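You operate a simulated robot arm through the tools that you are given. There is no shell and no other tool. Be economical: measure what you need, move in short steps, check, and stop when the job is done.

Carry out the task below with a simulated robot arm. There is one attempt and no reset: what you move stays moved.

TASK
Pull the number three cupboard door open.
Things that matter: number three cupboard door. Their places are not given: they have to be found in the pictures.

It is judged by the outcome, as a careful person would: the job done as asked, and still so three seconds after it is handed in. It fails if anything else is knocked over, pushed out of place, dropped, spilled or broken.

THE ROBOT
A 6-joint arm with a two-finger parallel gripper, fixed in place. Base frame: the origin is at the foot of the arm, x ahead of it, y to its left, z up. Lengths are in mm, angles in rad, forces in N, time in s.
With the tool pointing down near the work surface it reaches from about 240 to 660 mm from the base axis. Its first joint turns from -1.152 to 1.152 rad. Payload 2.9 kg.
Tool frame: the origin (TCP) lies between the finger pads and is the grasp point; the fingertips stand 30 mm ahead of it; z points along the fingers, y is the line along which they close. The gripper opens to 110 mm. The fingers are 20 mm wide and 10 mm thick; the gripper's body (48 by 112 mm) begins 55 mm behind the TCP.
Orientation is that of the tool frame in the base frame, as a unit quaternion [w, x, y, z]. With the fingers straight down and closing along the base's y, the tool's x points along the base's -x, its y along +y and its z along -z.

THE INTERFACE
- The arm moves only by the tool play_rows. Its arguments are lists of equal length, an entry for each row: "delta_pos": the shift along the tool's x, y, z in cm, a list of three; "angular": the turn, a rotation vector about the tool's x, y, z in rad, a list of three; "gripper": the opening, from 0 (shut) to 1 (fully open). In form: {"delta_pos": [[dx, dy, dz], ...], "angular": [[wx, wy, wz], ...], "gripper": [gripper, ...]}. A call has 1 to 8 rows; each row shifts and turns the commanded pose from where the row before left it, along the tool's axes as they then stand. A row lasts 0.2 s, in which the tool goes at most 50 mm and 0.15 rad; a call with a longer step from one row to the next is refused whole, and so is a gripper value outside its range. A pose out of reach is approached as far as the arm can. The call stops where the force on the tool passes 40 N (or 10 N more than at its start, if that is more) or the arm is blocked; 0.2 s more then pass. The fingers move at their own pace (about 108 mm/s each) and stop on an object; they squeeze with about 34 N. The grip force told is the motor's: it shows also when the fingers shut on nothing. Time passes only in rows, and 0.2 s behind the last, so rows that do not move let the fingers close. It gives the time, the measured TCP pose, the force on the tool (base axes), the opening and the grip force at its end, in the units of the frame above (readings bear some noise).
- Cameras (640 x 400 px; columns grow to the right, rows downward): "scene" is fixed at [97, 432.2, 1380.4]; the picture's right is [-0.61, -0.79, 0.00], its down [-0.53, 0.41, -0.75] and it looks along [0.59, -0.45, -0.67] (base axes); focal length 329 px, centre (320, 200). "wrist" rides on the gripper at [-36, 0, -57] in the tool frame; the picture's right is [0.00, -1.00, 0.00], its down [0.97, 0.00, -0.24] and it looks along [0.24, 0.00, 0.97] (tool axes); focal length 218 px, centre (320, 200).
- get_image(camera): a new picture of that camera. No time passes.
- point_at(camera, pixels): for up to 12 pixels [column, row] of the newest picture of that camera ("zoom" is the newest enlarged one), the place [x, y, z] in the base frame of the surface seen there, good to about 3 mm, but the place of the scene camera against the robot may be out by one fixed shift of up to 25 mm in any direction. No time passes.
- inspect(camera, box): a new picture of the part [left, top, right, bottom] of that camera's present view, enlarged. No time passes.
- job_done(): hands the job in; it is judged then, once.

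Work in short steps. Measure before you move; look again where a grasp or a placing could have gone wrong, and mend it. You have 60 turns and 30 pictures in all, the two below and enlarged ones among them. Open the gripper and draw the arm clear of the work before you hand the job in, unless the task says otherwise; then end with one line.

The tools are called as name(argument=value, ...) on one line, values as JSON. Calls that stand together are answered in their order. play_rows: Moves the arm, as the interface text tells. Its arguments: {"type":"object","properties":{"delta_pos":{"type":"array","items":{"type":"array","items":{"type":"number"}}},"angular":{"type":"array","items":{"type":"array","items":{"type":"number"}}},"gripper":{"type":"array","items":{"type":"number"}}},"required":["delta_pos","angular","gripper"]} The other tools are called the same way: get_image (camera) takes a picture; point_at (camera, pixels) gives the place of the surface under pixels of a picture; inspect (camera, box) takes an enlarged picture of a part of a camera's view; job_done () hands the job in.

At the start:

```text
t: 0.0
tool_pos: [365.1, 130.5, 983.0]
tcp_rot: [0.0, 0.001, 1.0, 0.0]
contact_force: [0.2, -0.1, -0.3]
finger_gap: 109.9
finger_force: 0.1
```

scene: 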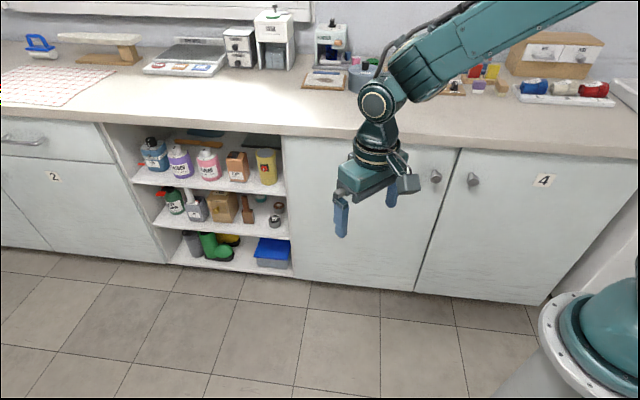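
wrist: 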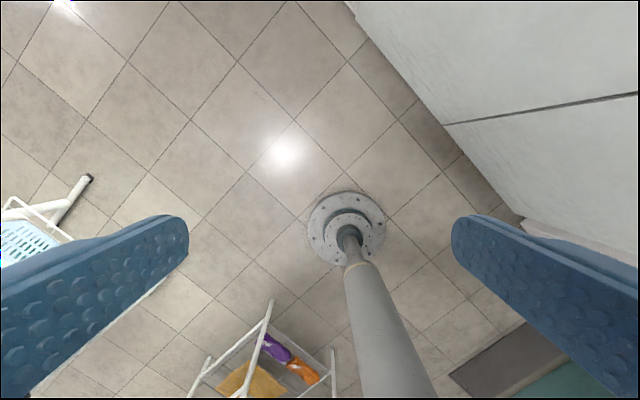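

The door between the open shelf and door 4 is probably number 3, with its knob near (436,176). I'll enlarge that area and measure it.

inspect(camera="scene", box=[280, 120, 500, 300])

point_at(camera="scene", pixels=[[436, 176], [436, 182], [473, 180], [420, 200], [425, 260], [300, 200], [310, 270], [286, 140], [458, 152], [416, 288], [440, 140], [300, 130]])

```text
2.22 times, centred on (390, 210) of scene
```

zoom: 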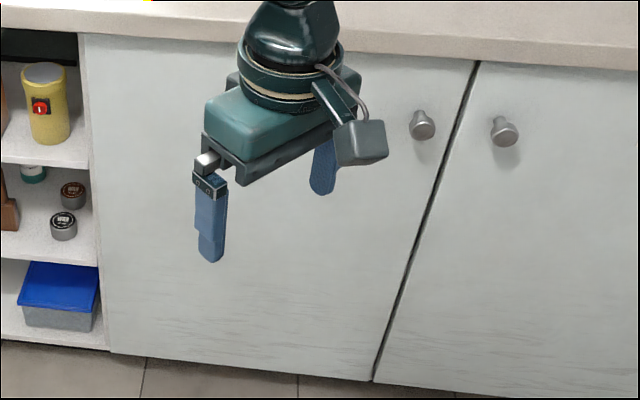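

```text
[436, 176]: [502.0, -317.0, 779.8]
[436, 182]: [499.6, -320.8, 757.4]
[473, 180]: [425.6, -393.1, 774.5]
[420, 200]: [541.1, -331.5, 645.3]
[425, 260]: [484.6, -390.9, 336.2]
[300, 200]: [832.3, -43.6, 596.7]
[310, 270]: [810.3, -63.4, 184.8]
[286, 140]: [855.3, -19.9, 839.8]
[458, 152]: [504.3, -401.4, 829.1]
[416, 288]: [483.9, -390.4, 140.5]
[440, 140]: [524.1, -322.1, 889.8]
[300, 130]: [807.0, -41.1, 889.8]
```

The door-3 plane runs about 45° across base x/y, with the outward normal at about (-0.70, 0.71). Its knob is near (502,-317,775) and the hinge is on the left, near (845,-30). I'll yaw the tool to face the door while still clear of everything.

play_rows(delta_pos=[[0, 0, 0], [0, 0, 0], [0, 0, 0], [0, 0, 0], [0, 0, 0], [0, 0, 0]], angular=[[0, 0, 0.132], [0, 0, 0.132], [0, 0, 0.132], [0, 0, 0.132], [0, 0, 0.132], [0, 0, 0.132]], gripper=[0.6, 0.6, 0.6, 0.6, 0.6, 0.6])

play_rows(delta_pos=[[0, 0, 0], [0, 0, 0], [0, 0, 0], [0, 0, 0], [0, 0, 0], [0, 0, 0], [0, 0, 0], [0, 0, 0]], angular=[[0, -0.145, 0], [0, -0.145, 0], [0, -0.145, 0], [0, -0.145, 0], [0, -0.145, 0], [0, -0.145, 0], [0, -0.145, 0], [0, -0.145, 0]], gripper=[0.6, 0.6, 0.6, 0.6, 0.6, 0.6, 0.6, 0.6])

get_image(camera="scene")

get_image(camera="wrist")

```text
t: 1.4
tool_pos: [365.1, 128.8, 983.1]
tcp_rot: [0.0, 0.387, 0.922, 0.0]
contact_force: [-0.1, 0.1, 0.8]
finger_gap: 66.0
finger_force: 0.1
```

```text
t: 3.2
tool_pos: [365.9, 130.9, 983.2]
tcp_rot: [0.507, 0.322, 0.771, -0.212]
contact_force: [0.2, 0.1, -0.6]
finger_gap: 65.9
finger_force: 0.0
```

```text
26 pictures are left
```

scene: 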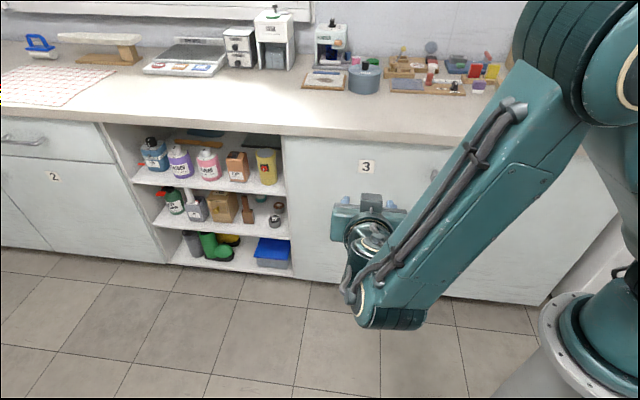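

```text
25 pictures are left
```

wrist: 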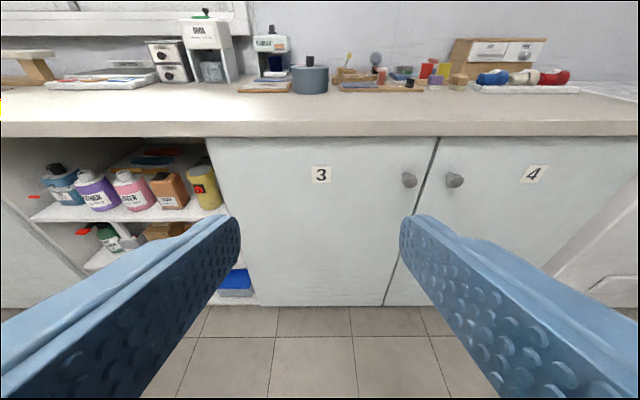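

Door 3 is confirmed: its label is in view, and its knob is at wrist (408,180). I'll measure through the wrist camera, which doesn't have the scene camera's shift.

point_at(camera="wrist", pixels=[[408, 180], [411, 181], [454, 180], [390, 160], [390, 205], [230, 160], [260, 280], [209, 142], [390, 131], [430, 155], [422, 150], [460, 210]])

```text
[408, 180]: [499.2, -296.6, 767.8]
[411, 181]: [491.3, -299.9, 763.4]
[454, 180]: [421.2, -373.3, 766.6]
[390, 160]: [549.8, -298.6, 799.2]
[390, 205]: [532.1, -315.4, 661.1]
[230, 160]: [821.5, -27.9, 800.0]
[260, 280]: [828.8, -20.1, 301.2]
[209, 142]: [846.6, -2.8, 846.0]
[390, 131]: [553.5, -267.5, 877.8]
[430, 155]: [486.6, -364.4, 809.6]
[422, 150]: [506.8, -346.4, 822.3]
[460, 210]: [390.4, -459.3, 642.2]
```

The knob centre is near (504,-305,766), and the door normal is (-0.707, 0.707). I'll level the tool and start toward a point 100 mm short of the knob.

play_rows(delta_pos=[[0, 0, 0], [0, 0, 0], [0, 0, 0], [2.2, -2.1, 2.9], [2.2, -2.1, 2.9], [2.2, -2.1, 2.9], [2.2, -2.1, 2.9], [2.2, -2.1, 2.9]], angular=[[0, -0.137, 0], [0, -0.137, 0], [0, -0.137, 0], [0, 0, 0], [0, 0, 0], [0, 0, 0], [0, 0, 0], [0, 0, 0]], gripper=[0.6, 0.6, 0.6, 0.6, 0.6, 0.6, 0.6, 0.6])

play_rows(delta_pos=[[2.2, -2.1, 2.9], [2.2, -2.1, 2.9], [2.2, -2.1, 2.9], [2.2, -2.1, 2.9], [2.2, -2.1, 2.9], [0, 0, 0]], angular=[[0, 0, 0], [0, 0, 0], [0, 0, 0], [0, 0, 0], [0, 0, 0], [0, 0, 0]], gripper=[0.6, 0.6, 0.6, 0.6, 0.6, 0.6])

get_image(camera="wrist")

get_image(camera="scene")

```text
t: 5.0
tool_pos: [337.3, -13.9, 853.0]
tcp_rot: [0.62, 0.286, 0.683, -0.26]
contact_force: [0.4, -0.6, 0.1]
finger_gap: 66.0
finger_force: 0.1
out of reach, approached as far as the arm can: row 3, 7, 8
```

```text
t: 6.4
tool_pos: [269.0, -84.9, 724.5]
tcp_rot: [0.622, 0.284, 0.682, -0.259]
contact_force: [-0.3, 0.0, 1.0]
finger_gap: 66.1
finger_force: 0.0
out of reach, approached as far as the arm can: row 1, 2, 3, 4, 5
```

```text
24 pictures are left
```

wrist: 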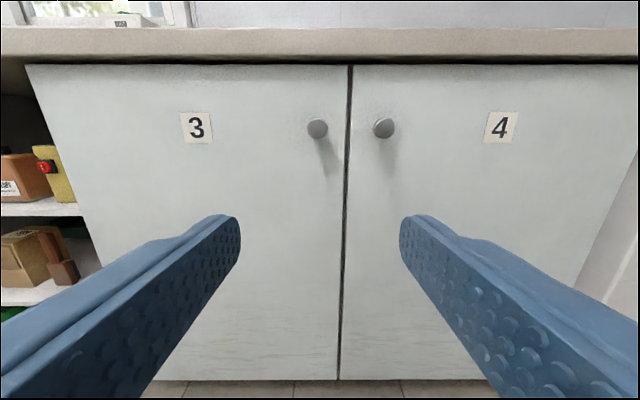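

```text
23 pictures are left
```

scene: 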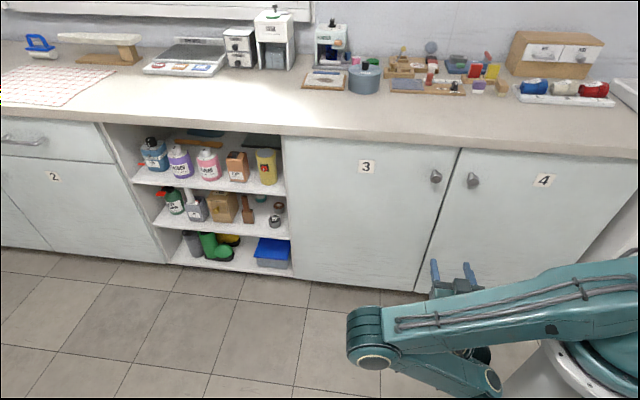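

Some rows were out of reach because the arm folded tightly, so the TCP stopped at (269,-85,724). From here I'll try rising and moving forward in small steps.

play_rows(delta_pos=[[-2, 0, 0], [-2, 0, 0], [0, 0, 3], [0, 0, 3]], angular=[[0, 0, 0], [0, 0, 0], [0, 0, 0], [0, 0, 0]], gripper=[0.6, 0.6, 0.6, 0.6])

```text
t: 7.4
tool_pos: [271.4, -83.4, 766.8]
tcp_rot: [0.623, 0.283, 0.681, -0.259]
contact_force: [0.5, 0.3, 0.1]
finger_gap: 65.9
finger_force: 0.1
out of reach, approached as far as the arm can: row 3, 4
```

The arm took a bad branch: the base joint swung left while the wrist doubled back. I'll retrace to the open pose, then go back to tool-down before approaching from the right azimuth.

play_rows(delta_pos=[[-2.9, 3.2, 0], [-2.9, 3.2, 0], [-2.9, 3.2, 0], [-2.6, 2.5, -1.6], [-2.6, 2.5, -1.6], [-2.6, 2.5, -1.6], [-2.6, 2.5, -1.6], [-2.6, 2.5, -1.6]], angular=[[0, 0, 0], [0, 0, 0], [0, 0, 0], [0, 0.1, 0], [0, 0.1, 0], [0, 0.1, 0], [0, 0.1, 0], [0, 0, 0]], gripper=[0.6, 0.6, 0.6, 0.6, 0.6, 0.6, 0.6, 0.6])

```text
t: 9.2
tool_pos: [397.9, 100.0, 1001.2]
tcp_rot: [0.474, 0.33, 0.793, -0.197]
contact_force: [-1.3, -0.5, 1.2]
finger_gap: 66.1
finger_force: 0.1
out of reach, approached as far as the arm can: row 1, 2, 3
```

Back in the open area at (398,100,1001). Next I'll pitch the tool straight down.

play_rows(delta_pos=[[0, 0, 0], [0, 0, 0], [0, 0, 0], [0, 0, 0], [0, 0, 0], [0, 0, 0], [0, 0, 0], [0, 0, 0]], angular=[[0, 0.135, 0], [0, 0.135, 0], [0, 0.135, 0], [0, 0.135, 0], [0, 0.135, 0], [0, 0.135, 0], [0, 0.135, 0], [0, 0.135, 0]], gripper=[0.6, 0.6, 0.6, 0.6, 0.6, 0.6, 0.6, 0.6])

```text
t: 11.0
tool_pos: [396.9, 101.4, 998.8]
tcp_rot: [-0.001, 0.383, 0.924, 0.001]
contact_force: [0.9, 0.6, -0.4]
finger_gap: 66.2
finger_force: 0.1
```

Tool down, yawed to the door. I'll move over to (424,-225,998), about 140 mm in front of the door plane and above the counter level.

play_rows(delta_pos=[[-3.12, -2.64, 0], [-3.12, -2.64, 0], [-3.12, -2.64, 0], [-3.12, -2.64, 0], [-3.12, -2.64, 0], [-3.12, -2.64, 0], [-3.12, -2.64, 0], [-3.12, -2.64, 0]], angular=[[0, 0, 0], [0, 0, 0], [0, 0, 0], [0, 0, 0], [0, 0, 0], [0, 0, 0], [0, 0, 0], [0, 0, 0]], gripper=[0.6, 0.6, 0.6, 0.6, 0.6, 0.6, 0.6, 0.6])

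play_rows(delta_pos=[[0, 0, 0], [0, 0, 0], [0, 0, 0], [0, 0, 0], [0, 0, 0], [0, 0, 0], [0, 0, 0], [0, 0, 0]], angular=[[0, -0.14, 0], [0, -0.14, 0], [0, -0.14, 0], [0, -0.14, 0], [0, -0.14, 0], [0, -0.14, 0], [0, -0.14, 0], [0, -0.14, 0]], gripper=[0.6, 0.6, 0.6, 0.6, 0.6, 0.6, 0.6, 0.6])

get_image(camera="scene")

```text
t: 12.8
tool_pos: [424.6, -225.6, 996.9]
tcp_rot: [-0.001, 0.384, 0.924, 0.001]
contact_force: [-0.6, 0.5, -0.4]
finger_gap: 66.2
finger_force: 0.1
```

```text
t: 14.6
tool_pos: [423.3, -225.9, 1000.8]
tcp_rot: [0.49, 0.325, 0.782, -0.204]
contact_force: [0.0, 0.8, 0.0]
finger_gap: 66.0
finger_force: 0.1
```

```text
22 pictures are left
```

scene: 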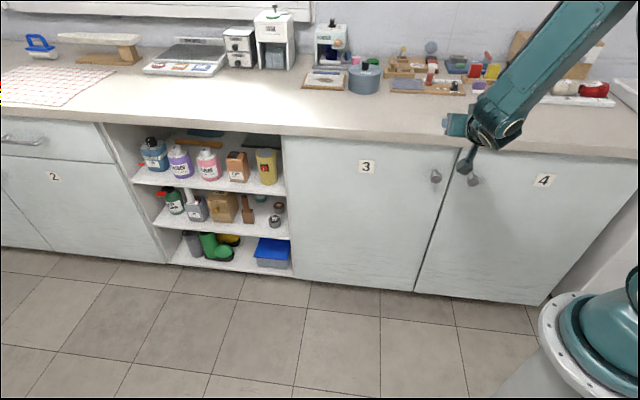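

The arm is now in the proper configuration. I'll descend straight to knob height, keeping clear of the counter front.

play_rows(delta_pos=[[3.3, 0, 1.6], [3.3, 0, 1.6], [3.3, 0, 1.6], [3.3, 0, 1.6], [3.3, 0, 1.6], [3.3, 0, 1.6]], angular=[[0, 0, 0], [0, 0, 0], [0, 0, 0], [0, 0, 0], [0, 0, 0], [0, 0, 0]], gripper=[0.6, 0.6, 0.6, 0.6, 0.6, 0.6])

play_rows(delta_pos=[[0, 0, 0], [0, 0, 0], [0, 0, 0]], angular=[[0, -0.1, 0], [0, -0.1, 0], [0, -0.1, 0]], gripper=[0.6, 0.6, 0.6])

get_image(camera="wrist")

```text
t: 16.0
tool_pos: [423.2, -226.6, 778.1]
tcp_rot: [0.491, 0.325, 0.782, -0.203]
contact_force: [-0.1, 0.4, 0.3]
finger_gap: 66.0
finger_force: 0.1
```

```text
t: 16.8
tool_pos: [496.3, -241.7, 784.8]
tcp_rot: [0.599, 0.293, 0.702, -0.251]
contact_force: [0.4, 1.0, 0.6]
finger_gap: 65.8
finger_force: 0.0
out of reach, approached as far as the arm can: row 2, 3
```

```text
21 pictures are left
```

wrist: 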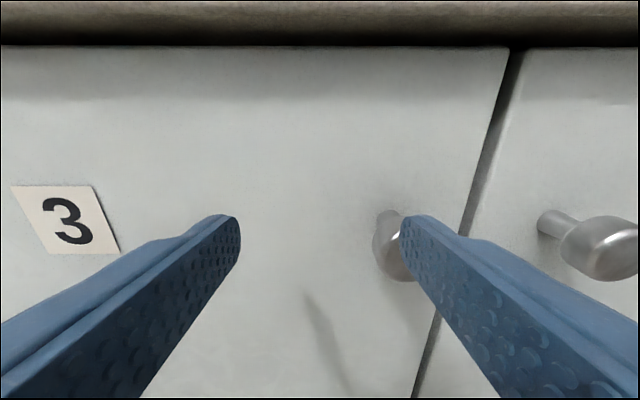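

Steeper pitch hit a limit and the TCP drifted to (496,-242), with a finger just in front of the knob and no contact. I'll back straight off, then restore the ~64° pitch.

play_rows(delta_pos=[[0, 0, -3], [0, 0, -3], [0, 0, 0], [0, 0, 0], [0, 0, 0]], angular=[[0, 0, 0], [0, 0, 0], [0, 0.1, 0], [0, 0.1, 0], [0, 0.1, 0]], gripper=[0.6, 0.6, 0.6, 0.6, 0.6])

```text
t: 18.0
tool_pos: [504.0, -215.3, 796.1]
tcp_rot: [0.489, 0.326, 0.783, -0.204]
contact_force: [0.3, -0.8, 0.1]
finger_gap: 66.1
finger_force: 0.0
out of reach, approached as far as the arm can: row 1, 2
```

Pitch is back to 64°. Next I'll line up 70 mm in front of the knob at z≈772.

play_rows(delta_pos=[[0.9, -2.1, -0.2], [1.0, -2.1, -0.2], [1.06, -2.16, -0.2]], angular=[[0, 0, 0], [0, 0, 0], [0, 0, 0]], gripper=[0.6, 0.6, 0.6])

get_image(camera="wrist")

```text
t: 18.8
tool_pos: [445.1, -248.4, 772.6]
tcp_rot: [0.49, 0.326, 0.782, -0.204]
contact_force: [-0.5, 0.3, 0.3]
finger_gap: 65.9
finger_force: 0.1
```

```text
20 pictures are left
```

wrist: 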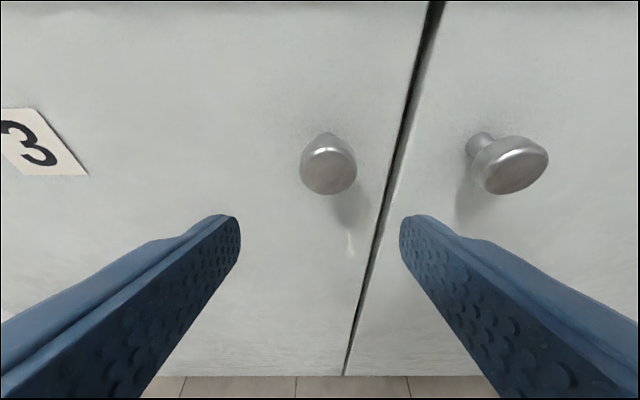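

point_at(camera="wrist", pixels=[[328, 172], [304, 172], [353, 172], [328, 152], [328, 192], [328, 137], [290, 120], [290, 220], [390, 130], [200, 150]])

```text
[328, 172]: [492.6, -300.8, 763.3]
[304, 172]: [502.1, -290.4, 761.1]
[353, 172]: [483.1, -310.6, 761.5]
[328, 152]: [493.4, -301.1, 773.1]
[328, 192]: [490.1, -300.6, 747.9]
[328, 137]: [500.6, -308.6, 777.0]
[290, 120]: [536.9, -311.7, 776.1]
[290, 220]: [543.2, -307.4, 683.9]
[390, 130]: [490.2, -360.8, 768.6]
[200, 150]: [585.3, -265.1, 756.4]
```

The knob face is centred at (493,-301,762), 40 mm out from the door. I'll advance 70 mm to straddle it and then close.

play_rows(delta_pos=[[-0.64, -0.1, 1.64], [-0.64, -0.1, 1.64], [-0.64, -0.1, 1.63], [-0.63, -0.04, 1.63], [0, 0, 0]], angular=[[0, 0, 0], [0, 0, 0], [0, 0, 0], [0, 0, 0], [0, 0, 0]], gripper=[0.6, 0.6, 0.6, 0.6, 0.6])

get_image(camera="wrist")

```text
t: 20.0
tool_pos: [493.2, -298.2, 766.4]
tcp_rot: [0.49, 0.325, 0.783, -0.204]
contact_force: [0.4, 0.9, 0.2]
finger_gap: 65.8
finger_force: 0.0
```

```text
19 pictures are left
```

wrist: 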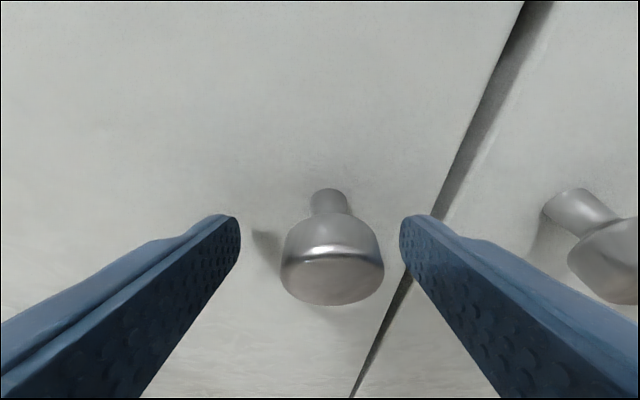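

The knob is centred between the fingers, so I'll close.

play_rows(delta_pos=[[0, -0.15, 0], [0, 0, 0], [0, 0, 0]], angular=[[0, 0, 0], [0, 0, 0], [0, 0, 0]], gripper=[0, 0, 0])

```text
t: 20.8
tool_pos: [490.6, -301.5, 766.7]
tcp_rot: [0.489, 0.326, 0.782, -0.206]
contact_force: [-14.3, -12.3, 5.1]
finger_gap: 33.2
finger_force: 44.9
```

Gripped at 33 mm, which is the knob's width. I'll start pulling gently along the door's arc (radius about 463 mm), turning with the door.

play_rows(delta_pos=[[1.0, 0.2, -2.08], [1.0, 0.3, -2.08], [1.0, 0.3, -2.08]], angular=[[0.045, 0, 0.0218], [0.045, 0, 0.0218], [0.045, 0, 0.0218]], gripper=[0, 0, 0])

get_image(camera="scene")

```text
t: 21.6
tool_pos: [452.0, -244.7, 767.3]
tcp_rot: [0.473, 0.384, 0.755, -0.242]
contact_force: [-16.4, -9.6, 22.8]
finger_gap: 33.5
finger_force: 45.0
```

```text
18 pictures are left
```

scene: 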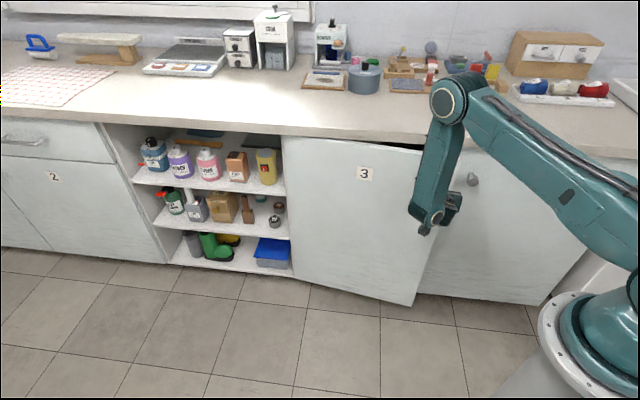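

The door is coming open. There is an upward force of about 23 N plus a lateral force on the tool, so I'll correct slightly up and outward and continue.

play_rows(delta_pos=[[0.75, 0, -2.15], [0.95, 0.15, -2.1], [1.0, 0.25, -2.08], [1.0, 0.25, -2.08]], angular=[[0.045, 0, 0.0218], [0.045, 0, 0.0218], [0.045, 0, 0.0218], [0.045, 0, 0.0218]], gripper=[0, 0, 0, 0])

```text
t: 22.6
tool_pos: [412.9, -160.1, 767.6]
tcp_rot: [0.448, 0.456, 0.716, -0.281]
contact_force: [20.0, 7.4, -25.3]
finger_gap: 33.2
finger_force: 45.2
```

θ≈0.35 rad now. The force has reversed to -25 N in z, so I'll correct slightly the other way and keep going.

play_rows(delta_pos=[[1.15, 0.45, -2.02], [1.0, 0.35, -2.08], [1.0, 0.3, -2.08], [1.0, 0.3, -2.08]], angular=[[0.045, 0, 0.0218], [0.045, 0, 0.0218], [0.045, 0, 0.0218], [0.045, 0, 0.0218]], gripper=[0, 0, 0, 0])

```text
t: 23.6
tool_pos: [392.3, -68.9, 768.1]
tcp_rot: [0.417, 0.525, 0.666, -0.328]
contact_force: [11.2, 3.4, -18.0]
finger_gap: 33.3
finger_force: 45.5
```

About 31° open and tracking well. Continuing.

play_rows(delta_pos=[[1.1, 0.4, -2.04], [1.0, 0.35, -2.08], [1.0, 0.3, -2.08], [1.0, 0.3, -2.08]], angular=[[0.045, 0, 0.0218], [0.045, 0, 0.0218], [0.045, 0, 0.0218], [0.045, 0, 0.0218]], gripper=[0, 0, 0, 0])

get_image(camera="scene")

```text
t: 24.6
tool_pos: [387.4, 22.0, 768.0]
tcp_rot: [0.379, 0.59, 0.609, -0.371]
contact_force: [-5.6, -0.1, -17.6]
finger_gap: 33.2
finger_force: 45.0
```

```text
17 pictures are left
```

scene: 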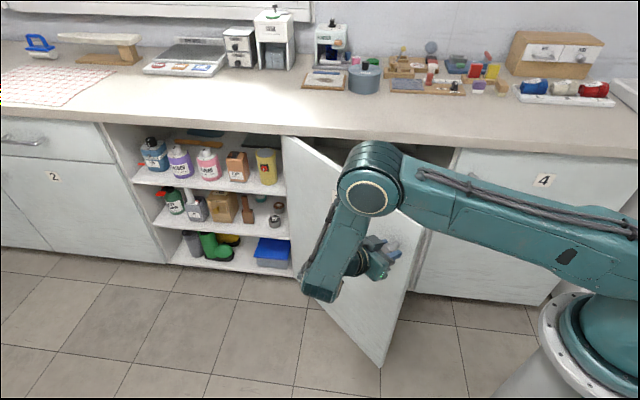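

About 43° open. Continuing while the arm still reaches.

play_rows(delta_pos=[[1.1, 0.3, -2.04], [1.0, 0.3, -2.08], [1.0, 0.3, -2.08], [1.0, 0.3, -2.08]], angular=[[0.045, 0, 0.0218], [0.045, 0, 0.0218], [0.045, 0, 0.0218], [0.045, 0, 0.0218]], gripper=[0, 0, 0, 0])

```text
t: 25.6
tool_pos: [402.7, 110.4, 768.9]
tcp_rot: [0.344, 0.648, 0.548, -0.402]
contact_force: [-11.8, 3.2, 10.6]
finger_gap: 33.9
finger_force: 44.5
out of reach, approached as far as the arm can: row 4
```

About 55° open, which is the edge of reach in this orientation. I'll release and lift straight up off the knob, since the counter is no longer overhead here.

play_rows(delta_pos=[[0, 0, 0], [0, 0, 0], [-0.9, 0, -0.44], [-1.8, 0, -0.9], [-1.8, 0, -0.9]], angular=[[0, 0, 0], [0, 0, 0], [0, 0, 0], [0, 0, 0], [0, 0, 0]], gripper=[0.7, 0.7, 0.7, 0.7, 0.7])

get_image(camera="wrist")

get_image(camera="scene")

```text
t: 26.8
tool_pos: [397.2, 108.6, 815.9]
tcp_rot: [0.342, 0.648, 0.548, -0.403]
contact_force: [-0.4, -0.8, 0.0]
finger_gap: 76.8
finger_force: 0.1
out of reach, approached as far as the arm can: row 5
```

```text
16 pictures are left
```

wrist: 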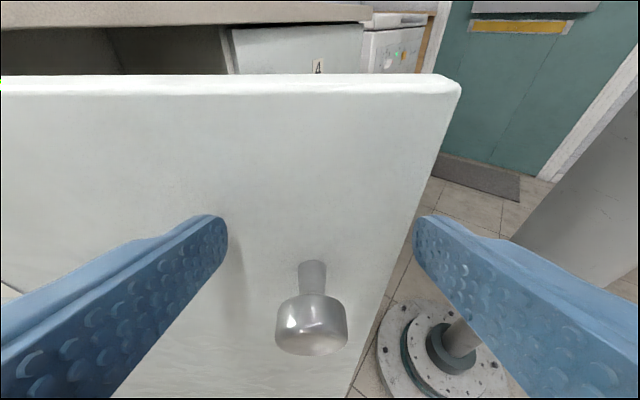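

```text
15 pictures are left
```

scene: 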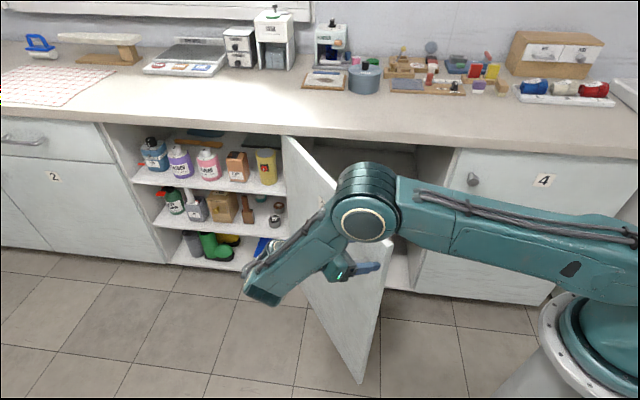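

The door stays open and the fingers are above the knob. I'll pitch the tool downward while rising to clear the door top.

play_rows(delta_pos=[[-0.5, 0, -0.5], [-0.5, 0, -0.5], [-0.5, 0, -1], [-0.5, 0, -1.5], [0, 0, -3], [0, 0, -3], [0, 0, -3], [0, 0, -3]], angular=[[0, 0.14, 0], [0, 0.14, 0], [0, 0.14, 0], [0, 0.14, 0], [0, 0.14, 0], [0, 0.14, 0], [0, 0.14, 0], [0, 0.13, 0]], gripper=[0.7, 0.7, 0.7, 0.7, 0.7, 0.7, 0.7, 0.7])

get_image(camera="scene")

```text
t: 28.6
tool_pos: [406.1, 162.1, 967.2]
tcp_rot: [0.002, 0.764, 0.646, -0.002]
contact_force: [0.5, 0.3, -0.3]
finger_gap: 77.0
finger_force: 0.1
```

```text
14 pictures are left
```

scene: 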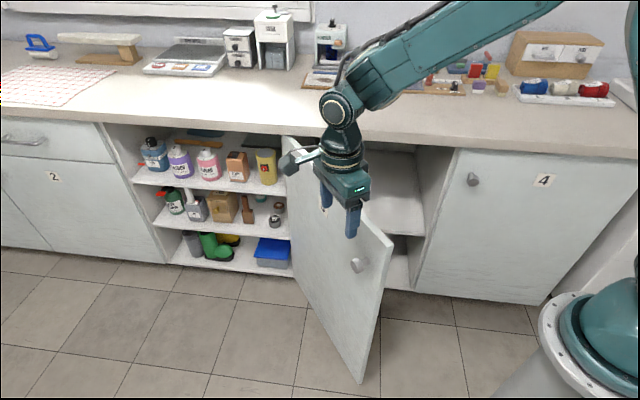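

The door holds at about 55° and the arm is clear. I'd like it wider, so I'll measure the door and push it from the inside with shut fingers.

point_at(camera="scene", pixels=[[388, 246], [375, 228], [290, 142], [300, 160], [360, 330], [372, 300], [392, 244]])

get_image(camera="wrist")

```text
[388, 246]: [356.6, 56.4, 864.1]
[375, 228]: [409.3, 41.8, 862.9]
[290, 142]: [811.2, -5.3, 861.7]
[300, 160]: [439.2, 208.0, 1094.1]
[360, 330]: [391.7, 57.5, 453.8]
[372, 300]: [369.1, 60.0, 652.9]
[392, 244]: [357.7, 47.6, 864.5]
```

```text
13 pictures are left
```

wrist: 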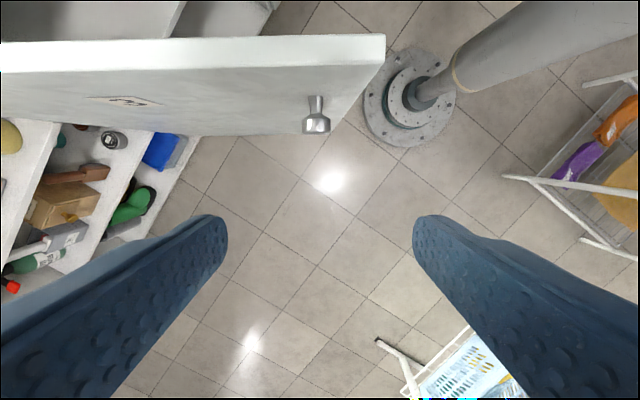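

The door top is at z≈855 and its inner face near y≈55 at x=420. I'll cross over above the door and lower the shut fingers on the inside at (430,-20).

play_rows(delta_pos=[[-3.5, 1.07, 0], [-3.5, 1.07, 0], [-3.5, 1.07, 0], [-3.5, 1.07, 0], [-3.5, 1.07, 0]], angular=[[0, 0, 0], [0, 0, 0], [0, 0, 0], [0, 0, 0], [0, 0, 0]], gripper=[0, 0, 0, 0, 0])

play_rows(delta_pos=[[0, 0, 3.4], [0, 0, 3.4], [0, 0, 3.4], [0, 0, 3.4], [0, 0, 0]], angular=[[0, 0, 0], [0, 0, 0], [0, 0, 0], [0, 0, 0], [0, 0, 0]], gripper=[0, 0, 0, 0, 0])

get_image(camera="scene")

```text
t: 29.8
tool_pos: [430.9, -19.3, 967.9]
tcp_rot: [0.004, 0.764, 0.646, -0.003]
contact_force: [-0.5, 0.2, 0.6]
finger_gap: 0.1
finger_force: 34.1
```

```text
t: 31.0
tool_pos: [430.9, -22.2, 832.5]
tcp_rot: [0.004, 0.764, 0.645, -0.004]
contact_force: [1.1, -0.1, 0.9]
finger_gap: 0.0
finger_force: 34.0
```

```text
12 pictures are left
```

scene: 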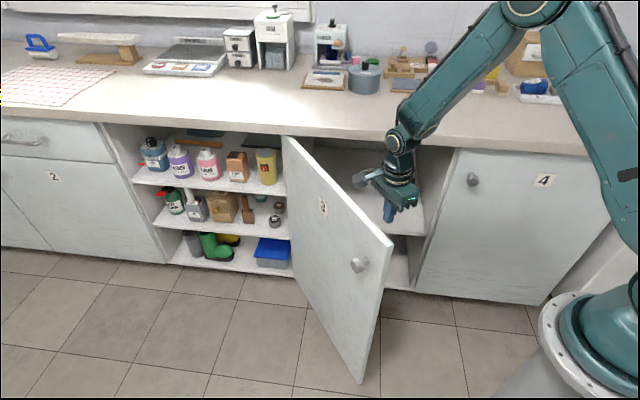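

The fingers are inside the open cupboard, behind the door. I'll push the door gently outward.

play_rows(delta_pos=[[2.5, 0, 0], [2.5, 0, 0], [2.0, 0, 0], [2.0, 0, 0], [2.5, 0.2, 0], [2.5, 0.4, 0], [2.5, 0.4, 0], [2.5, 0.5, 0]], angular=[[0, 0, 0], [0, 0, 0], [0, 0, 0], [0, 0, 0], [0, 0, 0], [0, 0, 0], [0, 0, 0], [0, 0, 0]], gripper=[0, 0, 0, 0, 0, 0, 0, 0])

play_rows(delta_pos=[[2.5, 0.6, 0], [2.0, 0.7, 0], [1.5, 0.5, 0]], angular=[[0, 0, 0], [0, 0, 0], [0, 0, 0]], gripper=[0, 0, 0])

get_image(camera="scene")

```text
t: 32.8
tool_pos: [479.2, 163.9, 832.6]
tcp_rot: [0.003, 0.764, 0.645, -0.004]
contact_force: [0.6, 0.2, 0.0]
finger_gap: 0.0
finger_force: 34.3
```

```text
t: 33.6
tool_pos: [505.8, 220.9, 830.6]
tcp_rot: [0.003, 0.764, 0.645, -0.004]
contact_force: [0.2, 0.4, -0.6]
finger_gap: 0.0
finger_force: 34.4
```

```text
11 pictures are left
```

scene: 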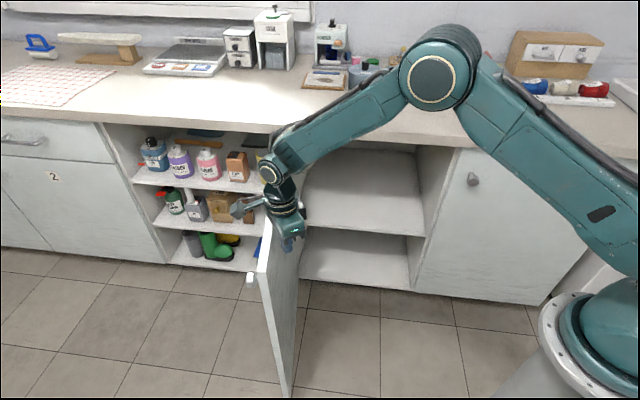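

The door is now wide open at about 80°. I'll back the fingers off it, then raise the arm clear.

play_rows(delta_pos=[[-2, 0, 0], [-2.5, -0.5, 0], [0, 0, -3.5], [0, 0, -3.5], [0, 0, -3.5], [-3, -1, -3], [-3, -1, 0], [-3, -1, 0]], angular=[[0, 0, 0], [0, 0, 0], [0, 0, 0], [0, 0, 0], [0, 0, 0], [0, 0, 0], [0, 0, 0], [0, 0, 0]], gripper=[0, 0, 0, 0, 0, 0.5, 0.5, 0.5])

get_image(camera="scene")

```text
t: 35.4
tool_pos: [449.2, 94.6, 964.8]
tcp_rot: [0.004, 0.764, 0.645, -0.004]
contact_force: [-0.5, -0.4, 0.4]
finger_gap: 55.1
finger_force: 0.1
```

```text
10 pictures are left
```

scene: 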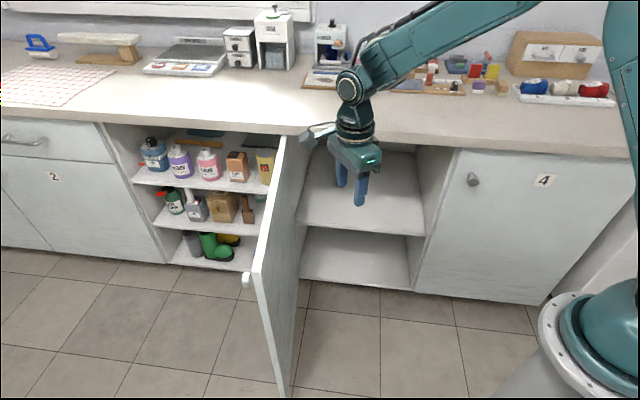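

The door stands wide open, the gripper is open and clear, and nothing else has moved.

job_done()

```text
The job is handed in.
```

The number three cupboard door is open to roughly 80°, with the gripper open and the arm clear of it; nothing else was disturbed.
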